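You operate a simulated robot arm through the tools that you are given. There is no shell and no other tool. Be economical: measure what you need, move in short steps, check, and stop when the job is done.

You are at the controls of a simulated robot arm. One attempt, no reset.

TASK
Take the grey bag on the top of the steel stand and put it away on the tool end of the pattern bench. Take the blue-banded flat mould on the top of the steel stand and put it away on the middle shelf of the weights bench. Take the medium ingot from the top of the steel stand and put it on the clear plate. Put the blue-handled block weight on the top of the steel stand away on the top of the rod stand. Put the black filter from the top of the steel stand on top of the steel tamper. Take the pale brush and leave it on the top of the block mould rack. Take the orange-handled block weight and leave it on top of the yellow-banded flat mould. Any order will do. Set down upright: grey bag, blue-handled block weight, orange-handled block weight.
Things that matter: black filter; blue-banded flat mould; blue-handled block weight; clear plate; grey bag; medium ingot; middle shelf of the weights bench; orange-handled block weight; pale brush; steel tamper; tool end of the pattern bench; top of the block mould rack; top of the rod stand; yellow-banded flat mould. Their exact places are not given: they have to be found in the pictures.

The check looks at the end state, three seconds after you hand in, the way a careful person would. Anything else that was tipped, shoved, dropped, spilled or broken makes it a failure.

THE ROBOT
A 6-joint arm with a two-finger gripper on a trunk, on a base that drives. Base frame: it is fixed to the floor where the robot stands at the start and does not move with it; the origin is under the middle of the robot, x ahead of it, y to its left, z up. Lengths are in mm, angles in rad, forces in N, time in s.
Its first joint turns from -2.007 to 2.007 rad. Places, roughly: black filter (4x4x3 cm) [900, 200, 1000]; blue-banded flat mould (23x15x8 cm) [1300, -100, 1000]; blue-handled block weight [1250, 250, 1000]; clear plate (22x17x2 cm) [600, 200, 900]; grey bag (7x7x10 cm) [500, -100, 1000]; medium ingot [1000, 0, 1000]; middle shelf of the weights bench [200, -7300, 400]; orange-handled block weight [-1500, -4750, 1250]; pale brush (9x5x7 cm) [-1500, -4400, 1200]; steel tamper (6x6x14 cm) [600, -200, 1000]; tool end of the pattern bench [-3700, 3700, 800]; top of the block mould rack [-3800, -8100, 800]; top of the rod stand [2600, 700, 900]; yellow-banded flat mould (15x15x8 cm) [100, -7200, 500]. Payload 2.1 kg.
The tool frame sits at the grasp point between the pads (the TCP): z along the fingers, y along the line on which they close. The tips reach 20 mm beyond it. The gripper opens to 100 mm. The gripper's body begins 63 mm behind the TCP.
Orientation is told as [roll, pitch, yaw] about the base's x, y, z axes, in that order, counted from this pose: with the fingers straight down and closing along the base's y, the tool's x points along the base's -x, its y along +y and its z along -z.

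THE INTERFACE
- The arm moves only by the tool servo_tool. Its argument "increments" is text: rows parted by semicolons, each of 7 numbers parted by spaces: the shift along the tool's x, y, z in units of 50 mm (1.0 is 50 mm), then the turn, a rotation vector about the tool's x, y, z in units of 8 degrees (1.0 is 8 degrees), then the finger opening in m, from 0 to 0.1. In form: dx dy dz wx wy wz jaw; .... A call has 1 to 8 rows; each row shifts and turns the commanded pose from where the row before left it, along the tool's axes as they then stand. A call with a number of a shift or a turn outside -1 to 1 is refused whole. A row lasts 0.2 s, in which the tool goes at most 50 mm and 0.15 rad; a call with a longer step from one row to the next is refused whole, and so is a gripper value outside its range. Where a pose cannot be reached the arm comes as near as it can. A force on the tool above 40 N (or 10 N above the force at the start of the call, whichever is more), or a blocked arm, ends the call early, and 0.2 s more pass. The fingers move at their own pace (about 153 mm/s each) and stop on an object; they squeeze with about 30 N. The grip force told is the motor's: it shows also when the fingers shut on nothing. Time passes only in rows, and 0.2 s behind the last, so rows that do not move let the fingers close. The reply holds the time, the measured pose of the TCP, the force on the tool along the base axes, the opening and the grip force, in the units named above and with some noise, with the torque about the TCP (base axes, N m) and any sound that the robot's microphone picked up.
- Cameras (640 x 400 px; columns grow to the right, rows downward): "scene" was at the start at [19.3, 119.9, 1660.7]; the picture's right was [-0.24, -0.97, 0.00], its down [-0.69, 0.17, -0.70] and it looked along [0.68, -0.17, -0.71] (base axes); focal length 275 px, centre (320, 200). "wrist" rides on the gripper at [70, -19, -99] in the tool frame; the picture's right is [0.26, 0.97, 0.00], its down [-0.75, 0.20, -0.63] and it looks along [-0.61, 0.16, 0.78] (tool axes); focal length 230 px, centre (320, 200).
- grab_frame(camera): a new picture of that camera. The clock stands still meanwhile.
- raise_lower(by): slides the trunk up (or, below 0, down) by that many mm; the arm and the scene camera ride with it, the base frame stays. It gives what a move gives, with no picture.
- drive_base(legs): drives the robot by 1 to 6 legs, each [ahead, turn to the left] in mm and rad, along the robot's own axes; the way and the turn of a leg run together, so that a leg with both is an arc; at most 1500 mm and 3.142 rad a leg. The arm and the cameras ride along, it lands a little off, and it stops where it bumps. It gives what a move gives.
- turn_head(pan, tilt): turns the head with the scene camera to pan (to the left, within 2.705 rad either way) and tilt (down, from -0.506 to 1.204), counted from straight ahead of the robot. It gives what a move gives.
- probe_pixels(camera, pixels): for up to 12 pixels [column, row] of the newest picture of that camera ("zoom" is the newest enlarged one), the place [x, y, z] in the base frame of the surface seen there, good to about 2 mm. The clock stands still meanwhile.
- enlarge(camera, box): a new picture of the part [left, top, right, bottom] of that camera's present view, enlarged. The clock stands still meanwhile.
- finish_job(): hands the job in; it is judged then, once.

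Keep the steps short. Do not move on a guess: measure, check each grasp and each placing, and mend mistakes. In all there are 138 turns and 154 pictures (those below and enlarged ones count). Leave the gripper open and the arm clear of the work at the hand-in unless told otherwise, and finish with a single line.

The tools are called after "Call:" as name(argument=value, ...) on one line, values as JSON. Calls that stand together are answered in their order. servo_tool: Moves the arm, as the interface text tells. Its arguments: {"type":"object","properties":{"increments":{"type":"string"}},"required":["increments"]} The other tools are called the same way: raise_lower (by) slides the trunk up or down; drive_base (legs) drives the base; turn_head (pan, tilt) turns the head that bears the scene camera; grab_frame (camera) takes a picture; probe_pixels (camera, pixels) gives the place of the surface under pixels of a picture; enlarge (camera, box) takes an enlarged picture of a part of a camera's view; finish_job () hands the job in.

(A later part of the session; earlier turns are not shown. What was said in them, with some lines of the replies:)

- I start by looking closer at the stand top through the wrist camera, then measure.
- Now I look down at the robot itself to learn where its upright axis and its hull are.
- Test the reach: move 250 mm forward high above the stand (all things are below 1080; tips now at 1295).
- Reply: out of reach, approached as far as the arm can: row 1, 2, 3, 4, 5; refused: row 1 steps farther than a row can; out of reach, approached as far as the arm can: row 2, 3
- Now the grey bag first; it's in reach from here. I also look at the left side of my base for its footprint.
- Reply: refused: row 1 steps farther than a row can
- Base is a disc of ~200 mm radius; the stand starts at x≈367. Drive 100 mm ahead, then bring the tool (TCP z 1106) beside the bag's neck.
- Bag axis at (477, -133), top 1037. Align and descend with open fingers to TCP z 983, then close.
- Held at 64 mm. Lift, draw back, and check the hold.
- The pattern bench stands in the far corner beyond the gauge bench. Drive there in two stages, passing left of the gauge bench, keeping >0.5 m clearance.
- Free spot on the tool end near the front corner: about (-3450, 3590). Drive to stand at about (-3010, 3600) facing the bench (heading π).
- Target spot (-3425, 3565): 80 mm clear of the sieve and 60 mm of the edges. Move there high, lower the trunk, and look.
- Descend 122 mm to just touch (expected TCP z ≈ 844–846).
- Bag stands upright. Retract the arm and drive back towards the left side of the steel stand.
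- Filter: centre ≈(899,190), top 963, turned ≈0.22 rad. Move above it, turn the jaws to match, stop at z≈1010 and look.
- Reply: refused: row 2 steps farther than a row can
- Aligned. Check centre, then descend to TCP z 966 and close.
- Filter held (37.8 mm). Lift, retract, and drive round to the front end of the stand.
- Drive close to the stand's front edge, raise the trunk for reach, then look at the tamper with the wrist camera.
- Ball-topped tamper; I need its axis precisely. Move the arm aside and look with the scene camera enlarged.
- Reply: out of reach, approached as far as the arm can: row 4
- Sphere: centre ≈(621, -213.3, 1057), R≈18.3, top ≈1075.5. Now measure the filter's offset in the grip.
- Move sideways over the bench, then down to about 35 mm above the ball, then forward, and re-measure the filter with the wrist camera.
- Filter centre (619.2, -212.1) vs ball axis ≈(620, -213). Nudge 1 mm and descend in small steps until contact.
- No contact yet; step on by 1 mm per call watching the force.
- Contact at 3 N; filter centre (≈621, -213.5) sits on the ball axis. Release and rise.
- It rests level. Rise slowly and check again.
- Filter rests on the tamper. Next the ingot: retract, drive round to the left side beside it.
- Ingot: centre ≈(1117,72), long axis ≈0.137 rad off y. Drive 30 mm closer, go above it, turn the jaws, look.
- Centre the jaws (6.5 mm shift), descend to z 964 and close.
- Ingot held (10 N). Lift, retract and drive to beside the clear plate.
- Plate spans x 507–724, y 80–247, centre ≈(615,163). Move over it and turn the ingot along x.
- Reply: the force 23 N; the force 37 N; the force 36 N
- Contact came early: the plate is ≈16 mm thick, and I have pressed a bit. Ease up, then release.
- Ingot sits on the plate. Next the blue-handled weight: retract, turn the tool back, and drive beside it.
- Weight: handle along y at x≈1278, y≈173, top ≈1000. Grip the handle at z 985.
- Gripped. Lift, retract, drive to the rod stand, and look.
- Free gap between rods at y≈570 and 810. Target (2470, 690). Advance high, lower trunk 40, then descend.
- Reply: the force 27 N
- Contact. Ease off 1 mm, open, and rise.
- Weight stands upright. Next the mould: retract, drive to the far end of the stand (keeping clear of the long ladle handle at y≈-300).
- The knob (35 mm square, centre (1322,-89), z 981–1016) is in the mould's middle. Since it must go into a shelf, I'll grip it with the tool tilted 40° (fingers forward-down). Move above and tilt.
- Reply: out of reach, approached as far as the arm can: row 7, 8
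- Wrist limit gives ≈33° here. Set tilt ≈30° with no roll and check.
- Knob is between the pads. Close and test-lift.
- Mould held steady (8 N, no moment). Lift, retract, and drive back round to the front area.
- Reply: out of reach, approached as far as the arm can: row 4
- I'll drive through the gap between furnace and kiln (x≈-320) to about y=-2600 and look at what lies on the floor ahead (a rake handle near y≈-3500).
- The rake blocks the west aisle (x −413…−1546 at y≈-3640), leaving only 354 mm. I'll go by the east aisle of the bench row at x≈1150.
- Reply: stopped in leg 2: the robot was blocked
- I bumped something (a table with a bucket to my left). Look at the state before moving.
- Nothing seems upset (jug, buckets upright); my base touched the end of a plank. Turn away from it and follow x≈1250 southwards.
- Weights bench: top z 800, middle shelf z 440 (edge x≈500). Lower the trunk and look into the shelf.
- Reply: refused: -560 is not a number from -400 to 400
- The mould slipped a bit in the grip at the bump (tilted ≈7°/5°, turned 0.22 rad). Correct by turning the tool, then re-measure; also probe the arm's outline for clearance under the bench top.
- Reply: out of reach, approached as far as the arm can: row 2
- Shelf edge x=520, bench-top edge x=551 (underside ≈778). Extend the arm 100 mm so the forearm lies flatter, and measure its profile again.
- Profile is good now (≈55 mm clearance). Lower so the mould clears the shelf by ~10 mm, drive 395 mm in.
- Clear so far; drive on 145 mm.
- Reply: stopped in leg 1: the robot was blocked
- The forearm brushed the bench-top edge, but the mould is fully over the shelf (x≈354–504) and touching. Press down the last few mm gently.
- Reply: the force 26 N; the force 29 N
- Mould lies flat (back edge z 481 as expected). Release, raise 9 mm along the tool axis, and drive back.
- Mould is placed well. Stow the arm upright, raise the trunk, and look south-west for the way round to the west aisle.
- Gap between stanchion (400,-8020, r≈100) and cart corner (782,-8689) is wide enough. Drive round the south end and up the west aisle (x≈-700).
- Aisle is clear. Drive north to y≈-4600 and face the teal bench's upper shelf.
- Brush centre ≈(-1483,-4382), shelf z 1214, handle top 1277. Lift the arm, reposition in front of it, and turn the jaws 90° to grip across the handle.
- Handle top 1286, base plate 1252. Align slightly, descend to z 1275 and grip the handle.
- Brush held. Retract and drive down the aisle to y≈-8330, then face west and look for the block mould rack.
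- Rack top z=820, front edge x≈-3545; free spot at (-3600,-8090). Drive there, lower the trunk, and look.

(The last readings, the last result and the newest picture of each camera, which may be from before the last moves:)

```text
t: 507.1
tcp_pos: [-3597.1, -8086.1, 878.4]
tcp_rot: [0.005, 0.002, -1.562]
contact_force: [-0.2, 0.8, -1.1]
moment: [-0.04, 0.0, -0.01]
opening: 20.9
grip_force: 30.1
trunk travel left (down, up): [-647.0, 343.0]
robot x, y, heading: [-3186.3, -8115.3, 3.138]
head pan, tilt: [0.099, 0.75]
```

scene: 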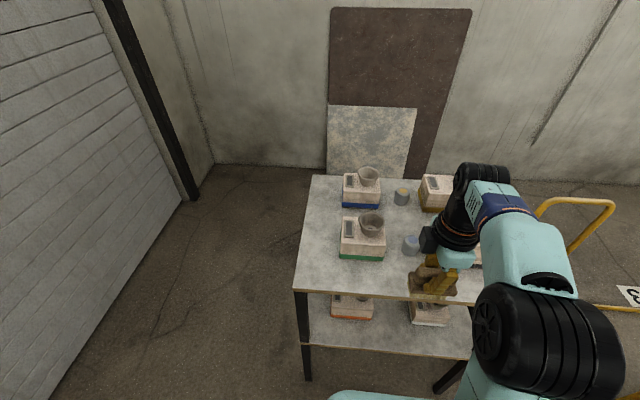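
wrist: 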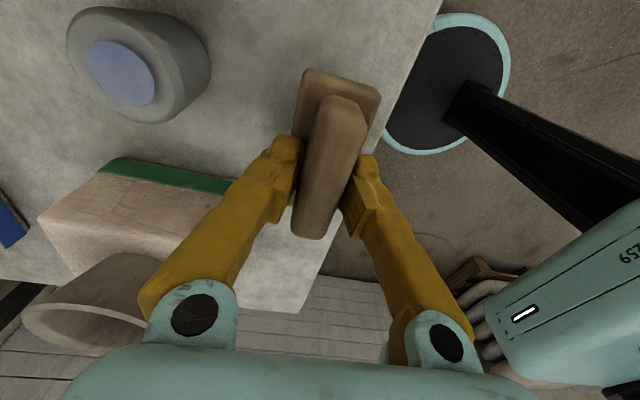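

Call:
servo_tool(increments="0 0 0.03 0 0 0 0.015;0 0 0 0 0 0 0.015")

Call:
servo_tool(increments="0 0 0.02 0 0 0 0.015;0 0 0 0 0 0 0.015")

Call:
enlarge(camera="scene", box=[360, 230, 480, 310])

```text
t: 507.7
tcp_pos: [-3598.1, -8085.8, 876.7]
tcp_rot: [0.0, 0.002, -1.562]
contact_force: [-2.5, 0.2, 10.6]
moment: [0.47, 0.14, 0.08]
opening: 20.7
grip_force: 30.1
trunk travel left (down, up): [-647.0, 343.0]
robot x, y, heading: [-3188.5, -8119.5, 3.137]
head pan, tilt: [0.099, 0.75]
```

```text
t: 508.3
tcp_pos: [-3597.9, -8086.8, 878.0]
tcp_rot: [0.001, 0.002, -1.563]
contact_force: [-5.7, 0.5, 24.3]
moment: [0.62, 0.11, 0.07]
opening: 20.9
grip_force: 29.7
trunk travel left (down, up): [-647.0, 343.0]
robot x, y, heading: [-3185.1, -8116.2, 3.135]
head pan, tilt: [0.099, 0.75]
```

```text
5.00 times, centred on (420, 270) of scene
```

zoom: 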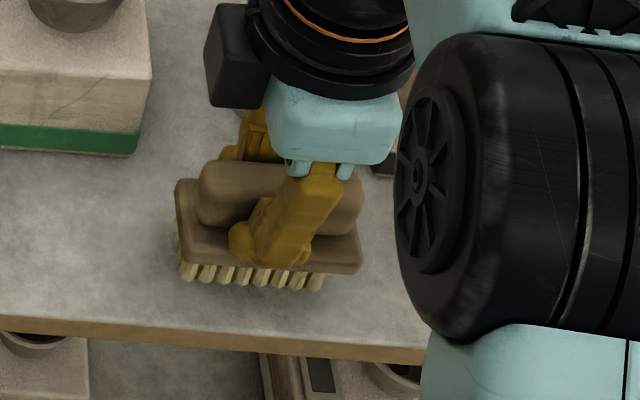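

Brush rests on the rack. Ease off, open, rise, retract, and restore the tool's turn.

Call:
servo_tool(increments="0 0 -0.03 0 0 0 0.015;0 0 0 0 0 0 0.05;0 0 0 0 0 0 0.05;0 0 -0.5 0 0 0 0.05;0 0 -0.9 0 0 0 0.05;0 0 -0.9 0 0 0 0.05;0 0.9 0 0 0 0 0.1;0 0.9 0 0 0 0 0.1")

Call:
grab_frame(camera="scene")

Call:
servo_tool(increments="0 0 0 0 0 0.98 0.1;0 0 0 0 0 0.98 0.1;0 0 0 0 0 0.98 0.1;0 0 0 0 0 0.98 0.1;0 0 0 0 0 0.98 0.1;0 0 0 0 0 0.98 0.1;0 0 0 0 0 0.98 0.1;0 0 0 0 0 0.98 0.1")

Call:
servo_tool(increments="0 0 0 0 0 0.98 0.1;0 0 0 0 0 0.98 0.1;0 0 0 0 0 0.98 0.1;0 0 0 0 0 0.4 0.1;0 0 0 0 0 0 0.1")

```text
t: 510.1
tcp_pos: [-3506.7, -8086.4, 994.0]
tcp_rot: [0.002, 0.002, -1.561]
contact_force: [-0.8, 0.3, -0.9]
moment: [-0.02, 0.01, -0.01]
opening: 100.1
grip_force: 0.1
trunk travel left (down, up): [-647.0, 343.0]
robot x, y, heading: [-3189.2, -8113.4, 3.134]
head pan, tilt: [0.099, 0.75]
```

```text
33 pictures are left
```

scene: 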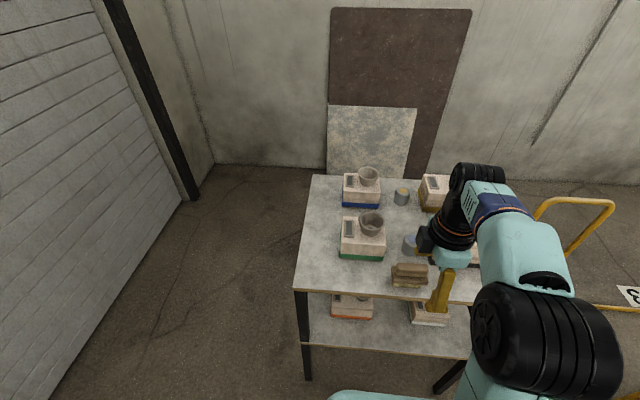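

```text
t: 511.9
tcp_pos: [-3508.2, -8086.6, 992.6]
tcp_rot: [-0.002, 0.004, -2.661]
contact_force: [-0.2, -0.9, -1.1]
moment: [0.0, -0.03, 0.01]
opening: 100.0
grip_force: 0.2
trunk travel left (down, up): [-647.0, 343.0]
robot x, y, heading: [-3190.5, -8115.6, 3.136]
head pan, tilt: [0.099, 0.75]
```

```text
t: 513.1
tcp_pos: [-3509.5, -8085.6, 992.2]
tcp_rot: [-0.001, 0.004, -3.125]
contact_force: [-0.6, -0.4, 0.0]
moment: [0.04, -0.01, 0.02]
opening: 99.7
grip_force: 0.0
trunk travel left (down, up): [-647.0, 343.0]
robot x, y, heading: [-3186.1, -8119.1, 3.136]
head pan, tilt: [0.099, 0.75]
```

Brush placed. Drive back to the teal bench, to face the orange weight at y≈-4848.

Call:
servo_tool(increments="0.6 0 -0.75 0 0 0 0.1;0.5 0 -0.8 0 0 0 0.1;0 0 -0.6 0 0 0 0.1;0 0 0 0 0 0 0.1")

Call:
drive_base(legs=[[0, -0.082], [-1225, 0], [-1225, 0], [0, -1.483], [1500, 0], [1500, 0]])

Call:
raise_lower(by=220)

```text
t: 514.1
tcp_pos: [-3454.4, -8083.2, 1100.1]
tcp_rot: [-0.002, 0.005, -3.124]
contact_force: [-0.2, 0.6, 0.7]
moment: [0.0, -0.01, -0.03]
opening: 99.8
grip_force: 0.0
trunk travel left (down, up): [-647.0, 343.0]
robot x, y, heading: [-3184.5, -8116.4, 3.136]
head pan, tilt: [0.099, 0.75]
```

```text
t: 544.2
tcp_pos: [-746.2, -5077.7, 1100.4]
tcp_rot: [-0.002, 0.004, 1.616]
contact_force: [0.9, 0.4, -0.3]
moment: [0.01, -0.03, 0.04]
opening: 100.0
grip_force: 0.0
trunk travel left (down, up): [-647.0, 343.0]
robot x, y, heading: [-771.9, -5345.6, 1.591]
head pan, tilt: [0.099, 0.75]
```

```text
t: 546.5
tcp_pos: [-747.3, -5077.1, 1320.7]
tcp_rot: [-0.001, 0.006, 1.616]
contact_force: [0.8, 0.0, -0.3]
moment: [-0.02, 0.0, -0.01]
opening: 100.1
grip_force: 0.1
trunk travel left (down, up): [-867.0, 123.0]
robot x, y, heading: [-773.8, -5348.1, 1.593]
head pan, tilt: [0.099, 0.75]
```

Call:
drive_base(legs=[[475, 0], [0, 1.549], [240, 0]])

Call:
servo_tool(increments="0 0 0 0 -1 0 0.1;0 0 0 0 -1 0 0.1;0 0 0 0 -1 0 0.1;0 0 0 0 -1 0 0.1;0 0 0 0 -1 0 0.1;0 0 0 0 -1 0 0.1;0 0 0 0 0 0 0.1")

Call:
turn_head(pan=0.0, tilt=0.75)

Call:
grab_frame(camera="scene")

Call:
grab_frame(camera="wrist")

```text
t: 554.5
tcp_pos: [-1283.3, -4830.3, 1320.9]
tcp_rot: [-0.002, 0.002, -3.131]
contact_force: [0.2, -0.1, -0.1]
moment: [-0.05, -0.01, -0.02]
opening: 99.8
grip_force: 0.2
trunk travel left (down, up): [-867.0, 123.0]
robot x, y, heading: [-1017.9, -4867.1, 3.126]
head pan, tilt: [0.099, 0.75]
```

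```text
t: 556.1
tcp_pos: [-1380.0, -4790.1, 1362.4]
tcp_rot: [-0.003, -0.835, -3.131]
contact_force: [0.5, -0.4, -0.9]
moment: [-0.03, 0.02, -0.01]
opening: 99.9
grip_force: 0.1
out of reach, approached as far as the arm can: row 3, 4, 5, 6
trunk travel left (down, up): [-867.0, 123.0]
robot x, y, heading: [-1021.3, -4867.6, 3.131]
head pan, tilt: [0.099, 0.75]
```

```text
t: 556.7
tcp_pos: [-1379.5, -4791.1, 1361.8]
tcp_rot: [0.0, -0.832, -3.131]
contact_force: [-0.2, -0.3, 0.0]
moment: [0.02, 0.01, 0.02]
opening: 99.7
grip_force: 0.0
trunk travel left (down, up): [-867.0, 123.0]
robot x, y, heading: [-1022.1, -4869.0, 3.126]
head pan, tilt: [0.0, 0.75]
```

```text
32 pictures are left
```

scene: 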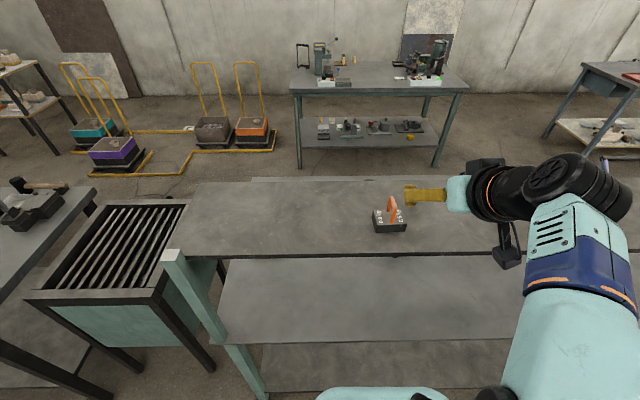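

```text
31 pictures are left
```

wrist: 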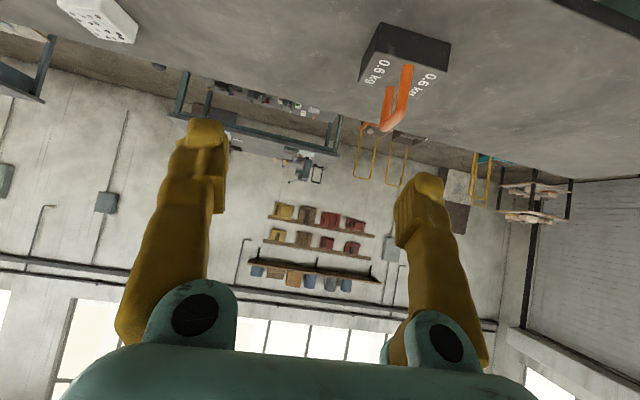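

48° tilt achieved. Measure the weight's handle.

Call:
enlarge(camera="scene", box=[360, 185, 424, 241])

Call:
probe_pixels(camera="zoom", pixels=[[305, 120], [325, 180], [335, 230], [300, 150], [130, 260], [420, 250], [250, 330], [290, 100]])

Call:
probe_pixels(camera="wrist", pixels=[[386, 120], [388, 90], [407, 70], [365, 75], [448, 45], [400, 100], [378, 35], [430, 65]])

```text
7.14 times, centred on (392, 213) of scene
```

zoom: 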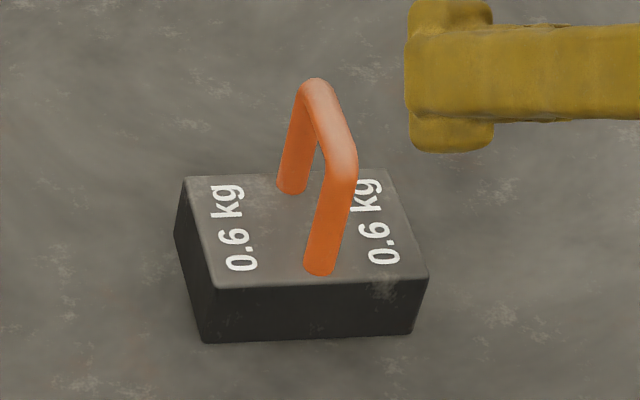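

```text
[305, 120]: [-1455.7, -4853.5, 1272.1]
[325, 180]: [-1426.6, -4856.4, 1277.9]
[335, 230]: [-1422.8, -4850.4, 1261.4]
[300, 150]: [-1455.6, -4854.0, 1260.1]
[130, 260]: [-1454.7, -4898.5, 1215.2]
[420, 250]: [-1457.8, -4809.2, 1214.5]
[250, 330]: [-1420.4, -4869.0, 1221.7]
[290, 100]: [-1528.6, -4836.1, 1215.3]
```

```text
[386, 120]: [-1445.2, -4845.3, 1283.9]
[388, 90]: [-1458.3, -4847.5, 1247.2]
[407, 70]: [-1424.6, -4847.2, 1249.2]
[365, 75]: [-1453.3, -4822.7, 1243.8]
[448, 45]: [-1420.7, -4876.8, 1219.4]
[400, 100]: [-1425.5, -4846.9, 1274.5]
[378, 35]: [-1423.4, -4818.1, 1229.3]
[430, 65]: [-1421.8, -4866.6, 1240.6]
```

Handle along x: centre (-1441,-4850), top 1285; base top 1243. Go over it and down to z 1271.

Call:
servo_tool(increments="0 0.59 0 0 0 0 0.08;0 0.59 0 0 0 0 0.08;-0.411 0 0.451 0 0 0 0.08;-0.411 0 0.451 0 0 0 0.08;0.448 0 0.409 0 0 0 0.08;0.448 0 0.409 0 0 0 0.08;0.3 0 0.27 0 0 0 0.08;0 0 0 0 0 0 0.08")

Call:
grab_frame(camera="wrist")

```text
t: 558.5
tcp_pos: [-1458.4, -4844.3, 1288.1]
tcp_rot: [-0.002, -0.835, -3.13]
contact_force: [-0.8, 0.1, -0.2]
moment: [0.03, 0.0, 0.0]
opening: 80.2
grip_force: 0.0
out of reach, approached as far as the arm can: row 1, 2
trunk travel left (down, up): [-867.0, 123.0]
robot x, y, heading: [-1021.7, -4866.7, 3.126]
head pan, tilt: [0.0, 0.75]
```

```text
29 pictures are left
```

wrist: 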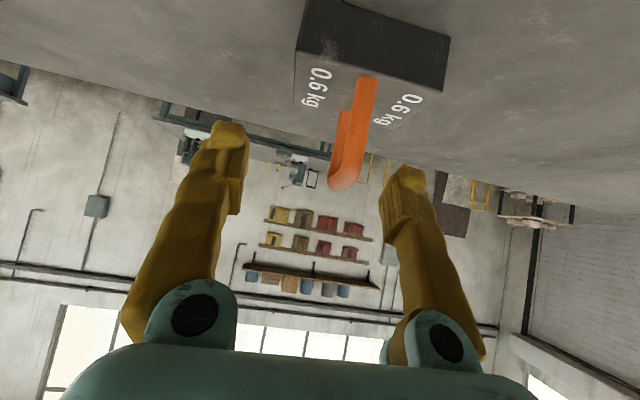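

Call:
servo_tool(increments="0.202 0.12 -0.222 0 0 0 0.08;0.251 0 0.229 0 0 0 0.08;0 0 0 0 0 0 0.08;0 0 0 0 0 0 0;0 0 0 0 0 0 0;0 0 0 0 0 0 0;0 0 0 0 0 0 0")

Call:
servo_tool(increments="-0.2 0 -0.18 0 0 0 0;-0.3 0 -0.27 0 0 0 0;0 0 0 0 0 0 0")

Call:
grab_frame(camera="wrist")

```text
t: 560.1
tcp_pos: [-1440.0, -4849.5, 1270.4]
tcp_rot: [-0.002, -0.833, -3.129]
contact_force: [-0.3, -0.3, 0.3]
moment: [0.01, 0.02, 0.03]
opening: 0.0
grip_force: 29.7
trunk travel left (down, up): [-867.0, 123.0]
robot x, y, heading: [-1018.3, -4866.9, 3.129]
head pan, tilt: [0.0, 0.75]
```

```text
t: 560.9
tcp_pos: [-1443.1, -4849.8, 1302.3]
tcp_rot: [-0.003, -0.83, -3.13]
contact_force: [0.4, -0.2, -5.8]
moment: [0.0, -0.01, -0.03]
opening: 6.2
grip_force: 30.1
trunk travel left (down, up): [-867.0, 123.0]
robot x, y, heading: [-1024.0, -4867.4, 3.131]
head pan, tilt: [0.0, 0.75]
```

```text
28 pictures are left
```

wrist: 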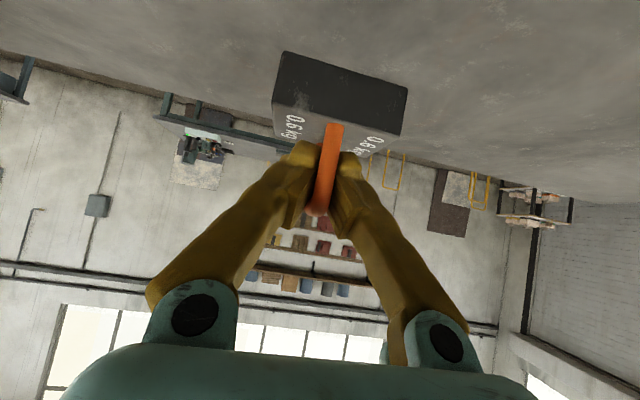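

Held (5.8 N), though the first closing read 0 mm. Check how it hangs.

Call:
enlarge(camera="scene", box=[350, 165, 446, 235])

Call:
probe_pixels(camera="wrist", pixels=[[285, 55], [405, 92], [275, 100], [400, 132], [330, 130], [345, 85], [318, 205], [300, 115]])

```text
5.71 times, centred on (398, 200) of scene
```

zoom: 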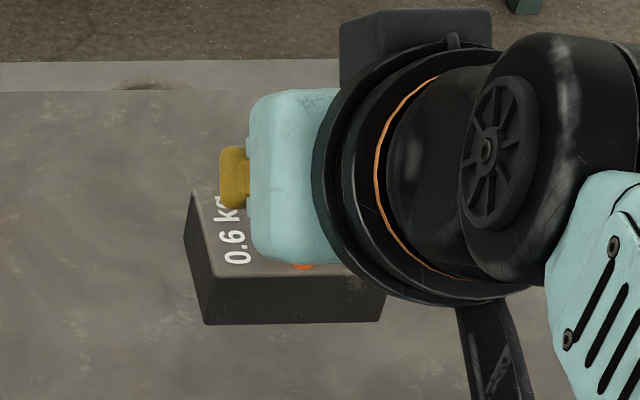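

```text
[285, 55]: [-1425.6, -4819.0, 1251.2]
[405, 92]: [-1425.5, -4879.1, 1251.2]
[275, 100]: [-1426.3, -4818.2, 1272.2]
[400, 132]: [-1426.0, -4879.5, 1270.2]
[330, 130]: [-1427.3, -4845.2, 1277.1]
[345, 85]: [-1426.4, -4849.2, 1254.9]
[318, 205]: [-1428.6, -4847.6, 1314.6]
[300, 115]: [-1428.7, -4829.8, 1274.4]
```

Weight hangs level, bottom 57 mm below the TCP. Drive to the west side of the weights bench, facing the yellow mould.

Call:
drive_base(legs=[[-300, 0], [0, 1.58], [1500, 0], [820, 0], [0, 1.571]])

Call:
raise_lower(by=-390)

Call:
raise_lower(by=-340)

Call:
turn_head(pan=0.15, tilt=0.45)

Call:
grab_frame(camera="scene")

Call:
grab_frame(camera="wrist")

```text
t: 581.7
tcp_pos: [-307.7, -7204.5, 1302.5]
tcp_rot: [-0.001, -0.833, 0.033]
contact_force: [0.4, -0.5, -5.6]
moment: [0.0, 0.09, 0.0]
opening: 6.0
grip_force: 29.8
trunk travel left (down, up): [-867.0, 123.0]
robot x, y, heading: [-732.3, -7197.7, 0.01]
head pan, tilt: [0.0, 0.75]
```

```text
t: 585.5
tcp_pos: [-307.7, -7203.1, 912.4]
tcp_rot: [-0.002, -0.831, 0.033]
contact_force: [-0.1, 0.5, -5.6]
moment: [0.02, 0.04, 0.01]
opening: 6.1
grip_force: 29.5
trunk travel left (down, up): [-477.0, 513.0]
robot x, y, heading: [-731.2, -7195.9, 0.009]
head pan, tilt: [0.0, 0.75]
```

```text
t: 588.8
tcp_pos: [-308.4, -7204.4, 572.7]
tcp_rot: [-0.002, -0.834, 0.033]
contact_force: [0.3, 0.0, -5.9]
moment: [0.02, 0.09, -0.01]
opening: 6.0
grip_force: 29.7
trunk travel left (down, up): [-137.0, 853.0]
robot x, y, heading: [-730.5, -7196.6, 0.009]
head pan, tilt: [0.0, 0.75]
```

```text
t: 589.6
tcp_pos: [-308.5, -7203.8, 573.4]
tcp_rot: [-0.002, -0.831, 0.033]
contact_force: [-0.1, 0.7, -5.9]
moment: [-0.02, 0.02, 0.02]
opening: 5.9
grip_force: 29.8
trunk travel left (down, up): [-137.0, 853.0]
robot x, y, heading: [-732.1, -7197.6, 0.007]
head pan, tilt: [0.15, 0.45]
```

```text
26 pictures are left
```

scene: 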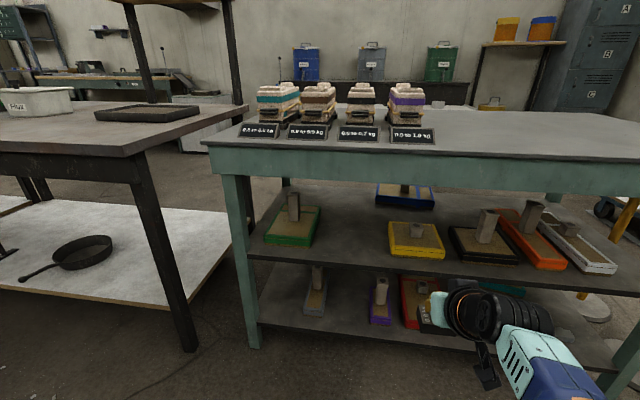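

```text
25 pictures are left
```

wrist: 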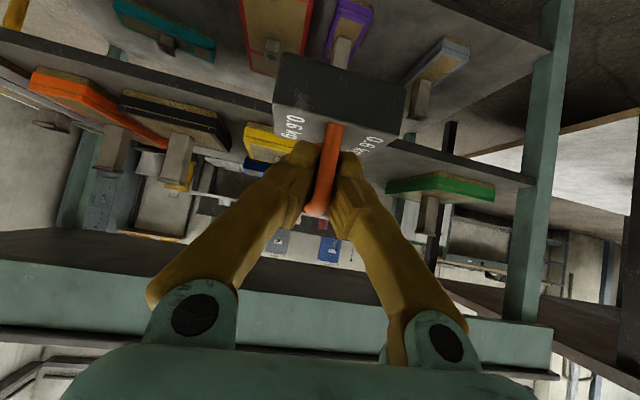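

Call:
enlarge(camera="scene", box=[360, 150, 480, 280])

Call:
probe_pixels(camera="scene", pixels=[[416, 192], [416, 186], [416, 150], [391, 224], [440, 224], [393, 257], [443, 258], [416, 240], [416, 226], [416, 272], [408, 248], [424, 248]])

```text
3.08 times, centred on (420, 215) of scene
```

zoom: 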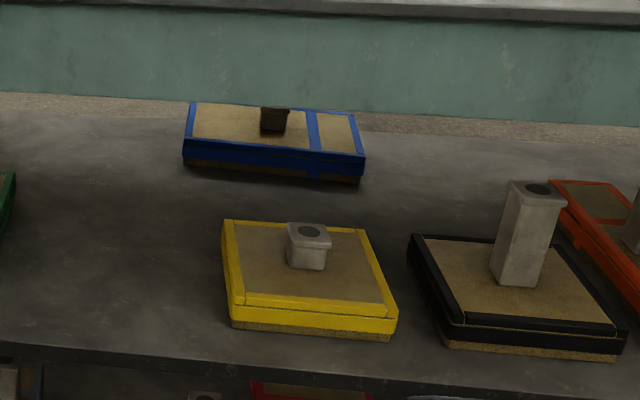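

```text
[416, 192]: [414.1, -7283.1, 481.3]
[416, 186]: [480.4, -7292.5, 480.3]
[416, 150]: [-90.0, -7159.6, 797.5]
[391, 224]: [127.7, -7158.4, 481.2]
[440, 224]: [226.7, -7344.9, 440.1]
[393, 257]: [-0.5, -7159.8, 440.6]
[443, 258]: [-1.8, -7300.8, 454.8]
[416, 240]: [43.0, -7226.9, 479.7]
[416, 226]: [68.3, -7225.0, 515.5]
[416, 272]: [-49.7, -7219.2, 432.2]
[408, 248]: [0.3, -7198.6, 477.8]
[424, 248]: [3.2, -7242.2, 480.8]
```

An apron hangs to z≈678 under the bench edge, so a 48° tilt would touch. I'll set the weight down on the free bench top first and regrip it with a flatter tool.

Call:
raise_lower(by=320)

Call:
drive_base(legs=[[285, 0]])

Call:
raise_lower(by=-34)

Call:
turn_head(pan=0.15, tilt=0.8)

Call:
grab_frame(camera="scene")

```text
t: 592.8
tcp_pos: [-309.3, -7203.9, 890.8]
tcp_rot: [-0.001, -0.83, 0.034]
contact_force: [-0.1, 0.9, -6.3]
moment: [-0.01, 0.03, 0.02]
opening: 5.7
grip_force: 30.0
trunk travel left (down, up): [-457.0, 533.0]
robot x, y, heading: [-732.0, -7193.9, 0.003]
head pan, tilt: [0.15, 0.45]
```

```text
t: 594.7
tcp_pos: [-22.6, -7202.4, 893.3]
tcp_rot: [-0.002, -0.831, 0.032]
contact_force: [0.6, 0.5, -5.9]
moment: [0.0, 0.06, -0.01]
opening: 5.9
grip_force: 29.4
trunk travel left (down, up): [-457.0, 533.0]
robot x, y, heading: [-445.2, -7195.7, 0.007]
head pan, tilt: [0.15, 0.45]
```

```text
t: 595.4
tcp_pos: [-23.6, -7201.4, 877.8]
tcp_rot: [-0.008, -0.874, 0.037]
contact_force: [-5.9, 1.7, 23.2]
moment: [0.05, 0.1, 0.0]
opening: 5.9
grip_force: 29.7
trunk travel left (down, up): [-429.0, 561.0]
robot x, y, heading: [-449.4, -7197.4, 0.008]
head pan, tilt: [0.15, 0.45]
stopped: the force on the tool passed its limit at 51 N (the readings are from after the stop); the commanded pose is now the measured one
```

```text
t: 596.2
tcp_pos: [-26.1, -7201.7, 877.0]
tcp_rot: [-0.007, -0.871, 0.036]
contact_force: [-6.5, 0.6, 30.8]
moment: [0.0, -0.11, 0.03]
opening: 5.8
grip_force: 29.5
trunk travel left (down, up): [-429.0, 561.0]
robot x, y, heading: [-448.8, -7196.3, 0.008]
head pan, tilt: [0.15, 0.799]
```

```text
23 pictures are left
```

scene: 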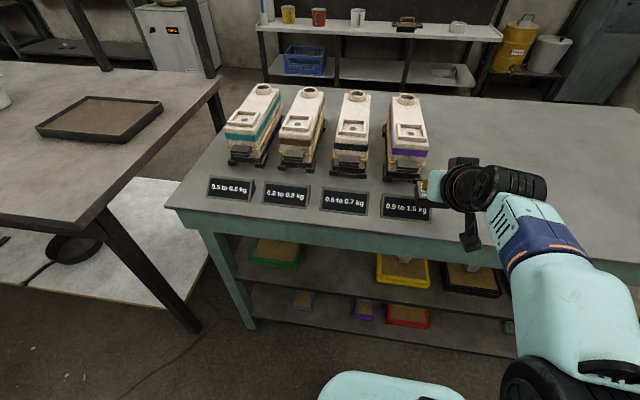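

I came down on the edge of a label sign. Raise at once and look.

Call:
raise_lower(by=50)

Call:
enlarge(camera="scene", box=[330, 140, 490, 260])

Call:
probe_pixels(camera="zoom", pixels=[[255, 240], [310, 270], [340, 250], [400, 290], [520, 270], [270, 180], [450, 330]])

```text
t: 597.1
tcp_pos: [-20.5, -7201.9, 921.9]
tcp_rot: [-0.007, -0.857, 0.035]
contact_force: [-0.1, -0.8, -5.4]
moment: [0.01, 0.02, 0.01]
opening: 6.1
grip_force: 29.7
trunk travel left (down, up): [-479.0, 511.0]
robot x, y, heading: [-448.5, -7197.3, 0.001]
head pan, tilt: [0.15, 0.799]
```

```text
3.33 times, centred on (410, 200) of scene
```

zoom: 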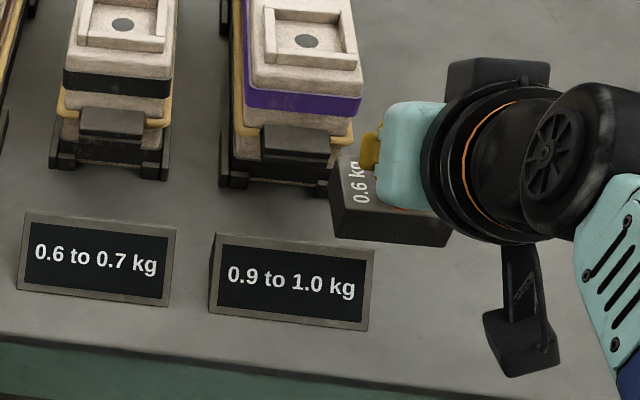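

```text
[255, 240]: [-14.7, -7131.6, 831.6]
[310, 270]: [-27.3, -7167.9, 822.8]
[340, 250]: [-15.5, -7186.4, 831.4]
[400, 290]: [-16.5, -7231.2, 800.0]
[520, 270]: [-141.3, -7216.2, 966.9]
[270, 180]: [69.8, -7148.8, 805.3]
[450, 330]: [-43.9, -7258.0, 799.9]
```

Sign is intact. Shift 80 mm to the right onto free top, lower to just above contact.

Call:
servo_tool(increments="0 -0.85 0 0 0.15 0 0;0 -0.85 0 0 0 0 0;0 0 0 0 0 0 0")

Call:
raise_lower(by=-58)

Call:
servo_tool(increments="0.04 0 0.035 0 0 0 0;0 0 0 0 0 0 0")

Call:
servo_tool(increments="0.03 0 0.027 0 0 0 0;0 0 0 0 0 0 0")

Call:
servo_tool(increments="0.03 0 0.027 0 0 0 0;0 0 0 0 0 0 0")

```text
t: 597.9
tcp_pos: [-19.3, -7286.7, 924.3]
tcp_rot: [-0.005, -0.839, 0.034]
contact_force: [0.1, -0.1, -6.1]
moment: [0.0, 0.06, 0.04]
opening: 5.8
grip_force: 29.4
trunk travel left (down, up): [-479.0, 511.0]
robot x, y, heading: [-444.6, -7189.8, 0.007]
head pan, tilt: [0.15, 0.799]
```

```text
t: 598.9
tcp_pos: [-19.1, -7286.8, 864.8]
tcp_rot: [-0.004, -0.837, 0.034]
contact_force: [-0.3, 0.4, -5.5]
moment: [-0.01, 0.04, -0.02]
opening: 5.9
grip_force: 29.5
trunk travel left (down, up): [-421.0, 569.0]
robot x, y, heading: [-449.3, -7199.1, 0.005]
head pan, tilt: [0.15, 0.799]
```

```text
t: 599.5
tcp_pos: [-18.1, -7287.0, 862.7]
tcp_rot: [-0.003, -0.838, 0.033]
contact_force: [1.5, 0.7, -5.3]
moment: [0.0, 0.09, -0.01]
opening: 6.1
grip_force: 29.6
trunk travel left (down, up): [-421.0, 569.0]
robot x, y, heading: [-446.2, -7196.4, 0.007]
head pan, tilt: [0.15, 0.799]
```

```text
t: 600.1
tcp_pos: [-17.8, -7286.4, 860.5]
tcp_rot: [-0.005, -0.838, 0.033]
contact_force: [0.4, 0.6, -5.9]
moment: [-0.03, 0.03, -0.02]
opening: 6.1
grip_force: 29.9
trunk travel left (down, up): [-421.0, 569.0]
robot x, y, heading: [-448.3, -7191.8, 0.01]
head pan, tilt: [0.15, 0.799]
```

```text
t: 600.7
tcp_pos: [-18.8, -7287.2, 858.9]
tcp_rot: [-0.005, -0.837, 0.032]
contact_force: [0.2, 0.3, -6.9]
moment: [-0.02, 0.0, -0.01]
opening: 6.3
grip_force: 30.1
trunk travel left (down, up): [-421.0, 569.0]
robot x, y, heading: [-450.5, -7193.2, 0.001]
head pan, tilt: [0.15, 0.799]
```

Call:
servo_tool(increments="0.025 0 0.022 0 0 0 0;0 0 0 0 0 0 0")

Call:
servo_tool(increments="0.015 0 0.013 0 0 0 0;0 0 0 0 0 0 0;0 0 0 0 0 0 0.06;0 0 0 0 0 0 0.06;-0.5 0 -0.45 0 0 0 0.06;-0.5 0 -0.45 0 0 0 0.06;0 0 0 0 0 0 0.06")

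Call:
raise_lower(by=-130)

Call:
grab_frame(camera="scene")

```text
t: 601.3
tcp_pos: [-18.9, -7286.7, 857.0]
tcp_rot: [-0.006, -0.839, 0.033]
contact_force: [0.8, -0.7, -5.0]
moment: [0.05, -0.03, -0.02]
opening: 6.1
grip_force: 29.5
trunk travel left (down, up): [-421.0, 569.0]
robot x, y, heading: [-446.3, -7193.6, 0.006]
head pan, tilt: [0.15, 0.799]
```

```text
t: 602.9
tcp_pos: [-19.9, -7288.2, 923.1]
tcp_rot: [-0.005, -0.837, 0.032]
contact_force: [0.1, -0.3, 0.0]
moment: [-0.01, -0.01, 0.02]
opening: 60.1
grip_force: 0.1
trunk travel left (down, up): [-421.0, 569.0]
robot x, y, heading: [-448.7, -7195.9, 0.008]
head pan, tilt: [0.15, 0.799]
```

```text
t: 604.1
tcp_pos: [-19.8, -7286.7, 820.4]
tcp_rot: [-0.007, -0.875, 0.033]
contact_force: [-5.7, 2.1, 13.5]
moment: [0.8, 0.09, 0.4]
opening: 64.3
grip_force: 45.1
trunk travel left (down, up): [-309.0, 681.0]
robot x, y, heading: [-444.8, -7202.0, 0.008]
head pan, tilt: [0.15, 0.799]
stopped: the force on the tool passed its limit at 55 N (the readings are from after the stop); the commanded pose is now the measured one
```

```text
21 pictures are left
```

scene: 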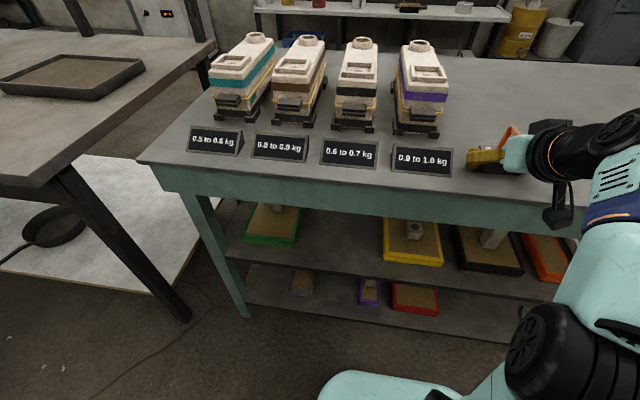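

My mistake: lowering the trunk took the tool down too. Raise back and check the weight.

Call:
raise_lower(by=110)

Call:
grab_frame(camera="wrist")

Call:
enlarge(camera="scene", box=[400, 100, 600, 225])

```text
t: 605.5
tcp_pos: [-16.7, -7288.6, 928.2]
tcp_rot: [-0.007, -0.864, 0.032]
contact_force: [-0.2, -0.1, -5.6]
moment: [0.02, 0.04, 0.04]
opening: 64.2
grip_force: 29.9
trunk travel left (down, up): [-419.0, 571.0]
robot x, y, heading: [-446.4, -7190.3, 0.005]
head pan, tilt: [0.15, 0.799]
```

```text
20 pictures are left
```

wrist: 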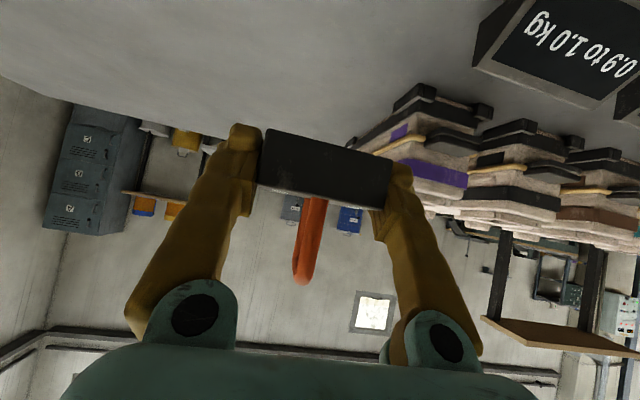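

```text
3.20 times, centred on (500, 162) of scene
```

zoom: 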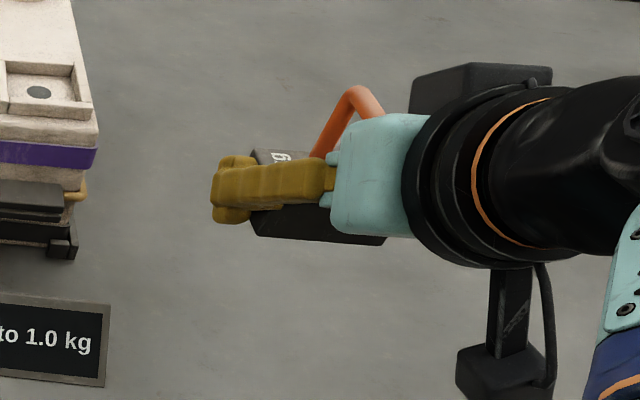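

The fingers ended up gripping the weight's base block squarely, and it has lifted with the tool. Check its attitude – this lower grip may be just right for the shelf.

Call:
probe_pixels(camera="wrist", pixels=[[272, 135], [388, 166], [264, 180], [382, 204], [325, 150], [322, 190], [318, 205], [302, 275]])

Call:
probe_pixels(camera="zoom", pixels=[[265, 160], [290, 155], [360, 95], [260, 225], [350, 235], [325, 150]])

```text
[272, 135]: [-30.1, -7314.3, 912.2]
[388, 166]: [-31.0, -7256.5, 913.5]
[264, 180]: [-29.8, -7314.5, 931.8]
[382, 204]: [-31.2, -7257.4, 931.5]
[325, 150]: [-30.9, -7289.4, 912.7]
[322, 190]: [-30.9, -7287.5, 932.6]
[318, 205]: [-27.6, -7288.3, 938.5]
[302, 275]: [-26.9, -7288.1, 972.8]
```

```text
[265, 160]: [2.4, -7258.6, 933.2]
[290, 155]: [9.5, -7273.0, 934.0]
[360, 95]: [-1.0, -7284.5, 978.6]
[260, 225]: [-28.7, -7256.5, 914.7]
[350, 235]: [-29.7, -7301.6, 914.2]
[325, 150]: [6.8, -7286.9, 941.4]
```

Call:
probe_pixels(camera="zoom", pixels=[[375, 125], [420, 120], [440, 75], [520, 75], [470, 110], [500, 130], [530, 160], [560, 110], [600, 100], [620, 160], [560, 200], [480, 200]])

Call:
enlarge(camera="scene", box=[440, 80, 640, 260])

```text
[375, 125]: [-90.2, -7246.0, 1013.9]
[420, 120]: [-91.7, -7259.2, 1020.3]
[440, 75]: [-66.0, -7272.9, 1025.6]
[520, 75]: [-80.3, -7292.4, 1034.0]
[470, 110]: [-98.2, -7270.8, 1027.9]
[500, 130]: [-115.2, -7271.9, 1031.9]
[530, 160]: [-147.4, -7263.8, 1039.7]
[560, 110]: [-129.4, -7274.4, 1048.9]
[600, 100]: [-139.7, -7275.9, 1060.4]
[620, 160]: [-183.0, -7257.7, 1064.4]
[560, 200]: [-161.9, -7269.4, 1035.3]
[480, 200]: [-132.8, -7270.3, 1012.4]
```

```text
2.22 times, centred on (540, 170) of scene
```

zoom: 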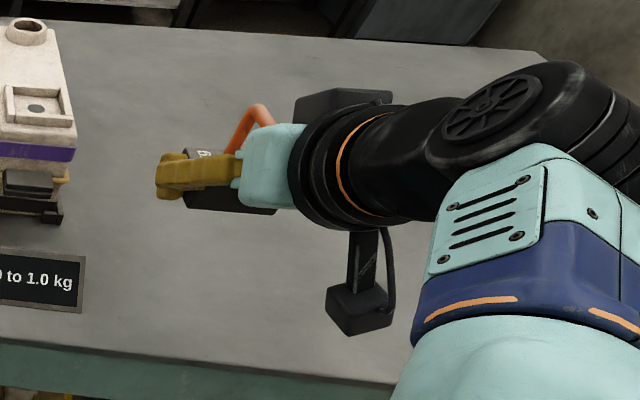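

Weight is level in this grip; bottom 20 mm below the TCP, and the arm's outline (+120 at 100 mm back) will pass under the apron with ~45 mm to spare. Back out, shift to y=-7232, lower.

Call:
drive_base(legs=[[-300, 0]])

Call:
servo_tool(increments="0 0.56 0 0 0 0 0.03;0 0.56 0 0 0 0 0.03;0 0 0 0 0 0 0.03")

Call:
raise_lower(by=-398)

Call:
raise_lower(by=-14)

Call:
drive_base(legs=[[200, 0]])

Call:
turn_head(pan=0.0, tilt=0.6)

Call:
grab_frame(camera="scene")

Call:
grab_frame(camera="wrist")

```text
t: 607.6
tcp_pos: [-313.4, -7290.3, 927.0]
tcp_rot: [-0.007, -0.866, 0.031]
contact_force: [-0.2, 1.1, -5.0]
moment: [-0.03, 0.04, 0.01]
opening: 64.0
grip_force: 30.1
trunk travel left (down, up): [-419.0, 571.0]
robot x, y, heading: [-740.0, -7198.7, 0.01]
head pan, tilt: [0.15, 0.799]
```

```text
t: 608.4
tcp_pos: [-314.6, -7233.1, 927.6]
tcp_rot: [-0.008, -0.863, 0.03]
contact_force: [-0.4, 0.3, -6.4]
moment: [0.04, 0.05, -0.01]
opening: 64.4
grip_force: 30.2
trunk travel left (down, up): [-419.0, 571.0]
robot x, y, heading: [-741.0, -7201.2, 0.01]
head pan, tilt: [0.15, 0.799]
```

```text
t: 612.2
tcp_pos: [-313.2, -7233.3, 529.7]
tcp_rot: [-0.008, -0.864, 0.031]
contact_force: [-0.2, -0.3, -6.3]
moment: [-0.02, 0.05, -0.02]
opening: 64.0
grip_force: 30.3
trunk travel left (down, up): [-21.0, 969.0]
robot x, y, heading: [-741.7, -7196.7, 0.011]
head pan, tilt: [0.15, 0.799]
```

```text
t: 612.8
tcp_pos: [-315.6, -7233.6, 516.1]
tcp_rot: [-0.007, -0.865, 0.031]
contact_force: [0.1, 0.3, -5.2]
moment: [0.01, 0.07, 0.01]
opening: 64.1
grip_force: 30.0
trunk travel left (down, up): [-7.0, 983.0]
robot x, y, heading: [-743.0, -7200.8, 0.007]
head pan, tilt: [0.15, 0.799]
```

```text
t: 614.4
tcp_pos: [-113.9, -7231.3, 515.4]
tcp_rot: [-0.007, -0.863, 0.034]
contact_force: [0.0, -0.4, -5.7]
moment: [0.01, 0.05, 0.05]
opening: 63.9
grip_force: 30.2
trunk travel left (down, up): [-7.0, 983.0]
robot x, y, heading: [-539.0, -7195.9, 0.01]
head pan, tilt: [0.15, 0.799]
```

```text
t: 615.1
tcp_pos: [-114.6, -7230.3, 516.1]
tcp_rot: [-0.006, -0.865, 0.032]
contact_force: [-0.4, 0.1, -6.2]
moment: [0.02, 0.07, -0.02]
opening: 64.1
grip_force: 29.6
trunk travel left (down, up): [-7.0, 983.0]
robot x, y, heading: [-539.2, -7194.4, 0.003]
head pan, tilt: [0.0, 0.6]
```

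```text
17 pictures are left
```

scene: 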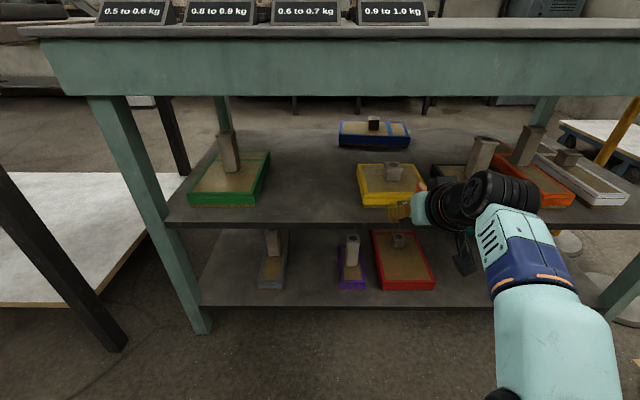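

```text
16 pictures are left
```

wrist: 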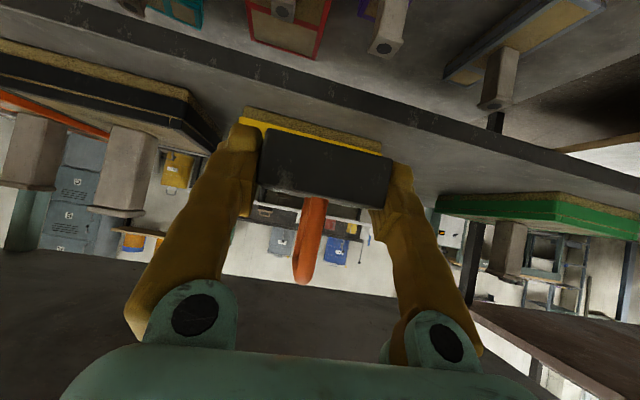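

Call:
probe_pixels(camera="scene", pixels=[[366, 196], [372, 192], [396, 181], [387, 176], [400, 176], [357, 168], [421, 168], [394, 165]])

Call:
probe_pixels(camera="wrist", pixels=[[243, 120], [378, 150], [310, 132], [272, 140], [388, 170], [325, 195]])

```text
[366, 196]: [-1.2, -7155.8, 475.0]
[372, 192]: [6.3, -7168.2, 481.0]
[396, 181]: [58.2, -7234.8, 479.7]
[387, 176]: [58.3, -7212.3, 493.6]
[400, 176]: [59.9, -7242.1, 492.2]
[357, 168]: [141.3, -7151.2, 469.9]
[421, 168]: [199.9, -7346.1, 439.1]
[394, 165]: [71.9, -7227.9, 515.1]
```

```text
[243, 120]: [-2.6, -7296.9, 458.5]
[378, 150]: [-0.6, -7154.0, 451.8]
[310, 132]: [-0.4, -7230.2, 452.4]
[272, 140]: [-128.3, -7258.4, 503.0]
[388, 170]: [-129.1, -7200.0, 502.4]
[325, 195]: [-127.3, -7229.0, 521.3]
```

Aligned: weight centre y -7229, mould centre -7227, knob face x=58. Drive 130 mm in, then check.

Call:
drive_base(legs=[[130, 0]])

Call:
grab_frame(camera="wrist")

Call:
grab_frame(camera="scene")

Call:
probe_pixels(camera="wrist", pixels=[[272, 140], [388, 170], [325, 150], [310, 120], [330, 130], [325, 195], [280, 115]])

```text
t: 616.4
tcp_pos: [15.1, -7229.9, 516.6]
tcp_rot: [-0.007, -0.864, 0.03]
contact_force: [-0.5, 0.3, -6.3]
moment: [-0.03, 0.05, -0.01]
opening: 63.9
grip_force: 30.1
trunk travel left (down, up): [-7.0, 983.0]
robot x, y, heading: [-417.1, -7198.1, 0.015]
head pan, tilt: [0.0, 0.6]
```

```text
15 pictures are left
```

wrist: 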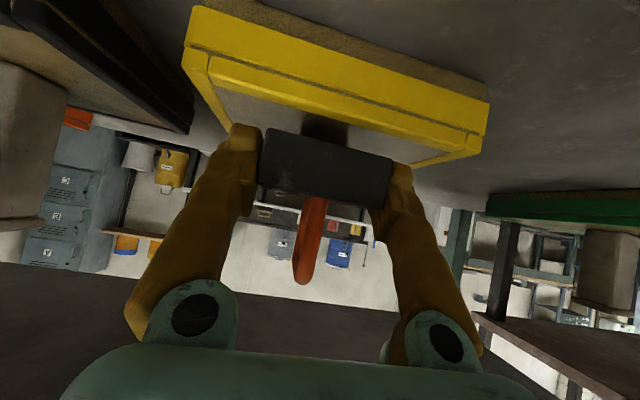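

```text
14 pictures are left
```

scene: 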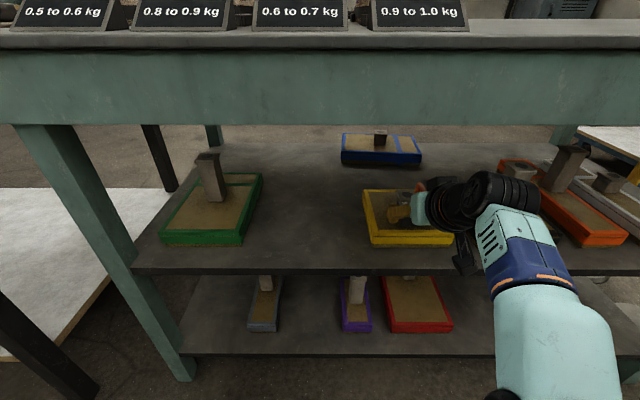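

```text
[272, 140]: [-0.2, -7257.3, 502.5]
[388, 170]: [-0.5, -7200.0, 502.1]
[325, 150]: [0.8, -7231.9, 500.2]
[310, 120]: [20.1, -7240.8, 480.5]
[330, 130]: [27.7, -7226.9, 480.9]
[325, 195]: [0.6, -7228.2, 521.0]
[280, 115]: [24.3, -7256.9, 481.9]
```

Forward 4 mm, then lower 12 mm and step to contact.

Call:
servo_tool(increments="-0.052 0 0.061 0 0 0 0.03;0.182 0 0.156 0 0 0 0.03;0 0 0 0 0 0 0.03")

Call:
servo_tool(increments="0.023 0 0.0195 0 0 0 0.03;0 0 0 0 0 0 0.03")

Call:
servo_tool(increments="0.018 0 0.015 0 0 0 0.03;0 0 0 0 0 0 0.03")

```text
t: 617.2
tcp_pos: [17.9, -7230.5, 504.1]
tcp_rot: [-0.007, -0.864, 0.035]
contact_force: [-0.1, -0.4, -6.6]
moment: [-0.02, 0.06, -0.02]
opening: 64.2
grip_force: 29.5
trunk travel left (down, up): [-7.0, 983.0]
robot x, y, heading: [-415.1, -7196.8, 0.012]
head pan, tilt: [0.0, 0.6]
```

```text
t: 617.8
tcp_pos: [19.1, -7228.6, 502.0]
tcp_rot: [-0.008, -0.863, 0.033]
contact_force: [0.0, 0.5, -5.8]
moment: [0.0, 0.03, -0.03]
opening: 64.0
grip_force: 29.9
trunk travel left (down, up): [-7.0, 983.0]
robot x, y, heading: [-414.5, -7197.8, 0.006]
head pan, tilt: [0.0, 0.6]
```

```text
t: 618.4
tcp_pos: [18.5, -7229.8, 501.5]
tcp_rot: [-0.007, -0.866, 0.032]
contact_force: [1.6, 0.4, -1.2]
moment: [0.03, -0.11, -0.02]
opening: 63.9
grip_force: 30.2
trunk travel left (down, up): [-7.0, 983.0]
robot x, y, heading: [-414.4, -7192.8, 0.007]
head pan, tilt: [0.0, 0.6]
```

Touching. Settle 0.5 mm, open, retreat along the tool axis and drive back.

Call:
servo_tool(increments="0.008 0 0.007 0 0 0 0.03;0 0 0 0 0 0 0.08;0 0 0 0 0 0 0.08;0 0 0 0 0 0 0.08;0 0 -0.4 0 0 0 0.085;0 0 -0.4 0 0 0 0.085;0 0 0 0 0 0 0.085")

Call:
drive_base(legs=[[-300, 0]])

Call:
grab_frame(camera="wrist")

Call:
enlarge(camera="scene", box=[320, 110, 480, 250])

```text
t: 620.0
tcp_pos: [-13.4, -7230.0, 527.1]
tcp_rot: [-0.006, -0.867, 0.03]
contact_force: [0.5, -0.1, -0.3]
moment: [-0.01, 0.01, 0.01]
opening: 84.9
grip_force: 0.0
trunk travel left (down, up): [-7.0, 983.0]
robot x, y, heading: [-411.6, -7197.4, 0.007]
head pan, tilt: [0.0, 0.6]
```

```text
t: 622.0
tcp_pos: [-311.3, -7232.9, 526.0]
tcp_rot: [-0.008, -0.866, 0.032]
contact_force: [0.4, 1.5, 0.5]
moment: [0.01, 0.02, 0.0]
opening: 85.0
grip_force: 0.1
trunk travel left (down, up): [-7.0, 983.0]
robot x, y, heading: [-709.3, -7198.9, 0.008]
head pan, tilt: [0.0, 0.6]
```

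```text
13 pictures are left
```

wrist: 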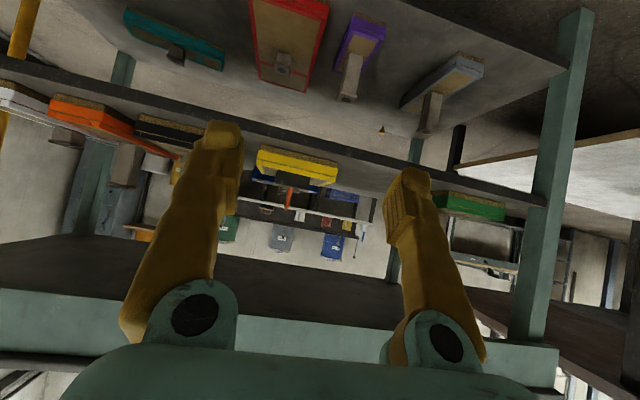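

```text
2.86 times, centred on (400, 180) of scene
```

zoom: 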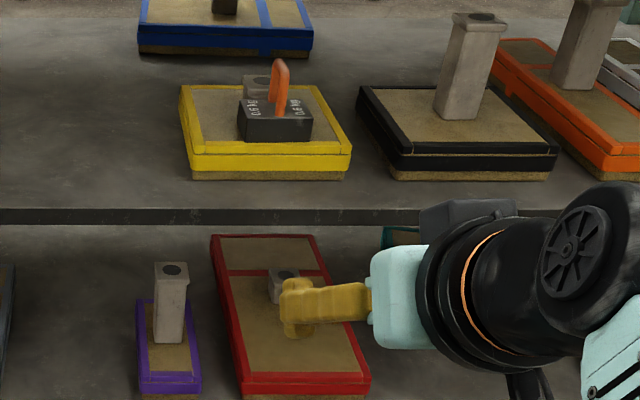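

Everything is placed: the orange weight stands upright on the yellow-banded mould, the gripper is open and the arm clear. I hand in.

Call:
finish_job()

```text
The job is handed in.
```

All seven items are at their places and I have handed the job in; on the way my base bumped the end of a plank, and I pressed briefly on a label sign on the weights bench, but neither looked disturbed.
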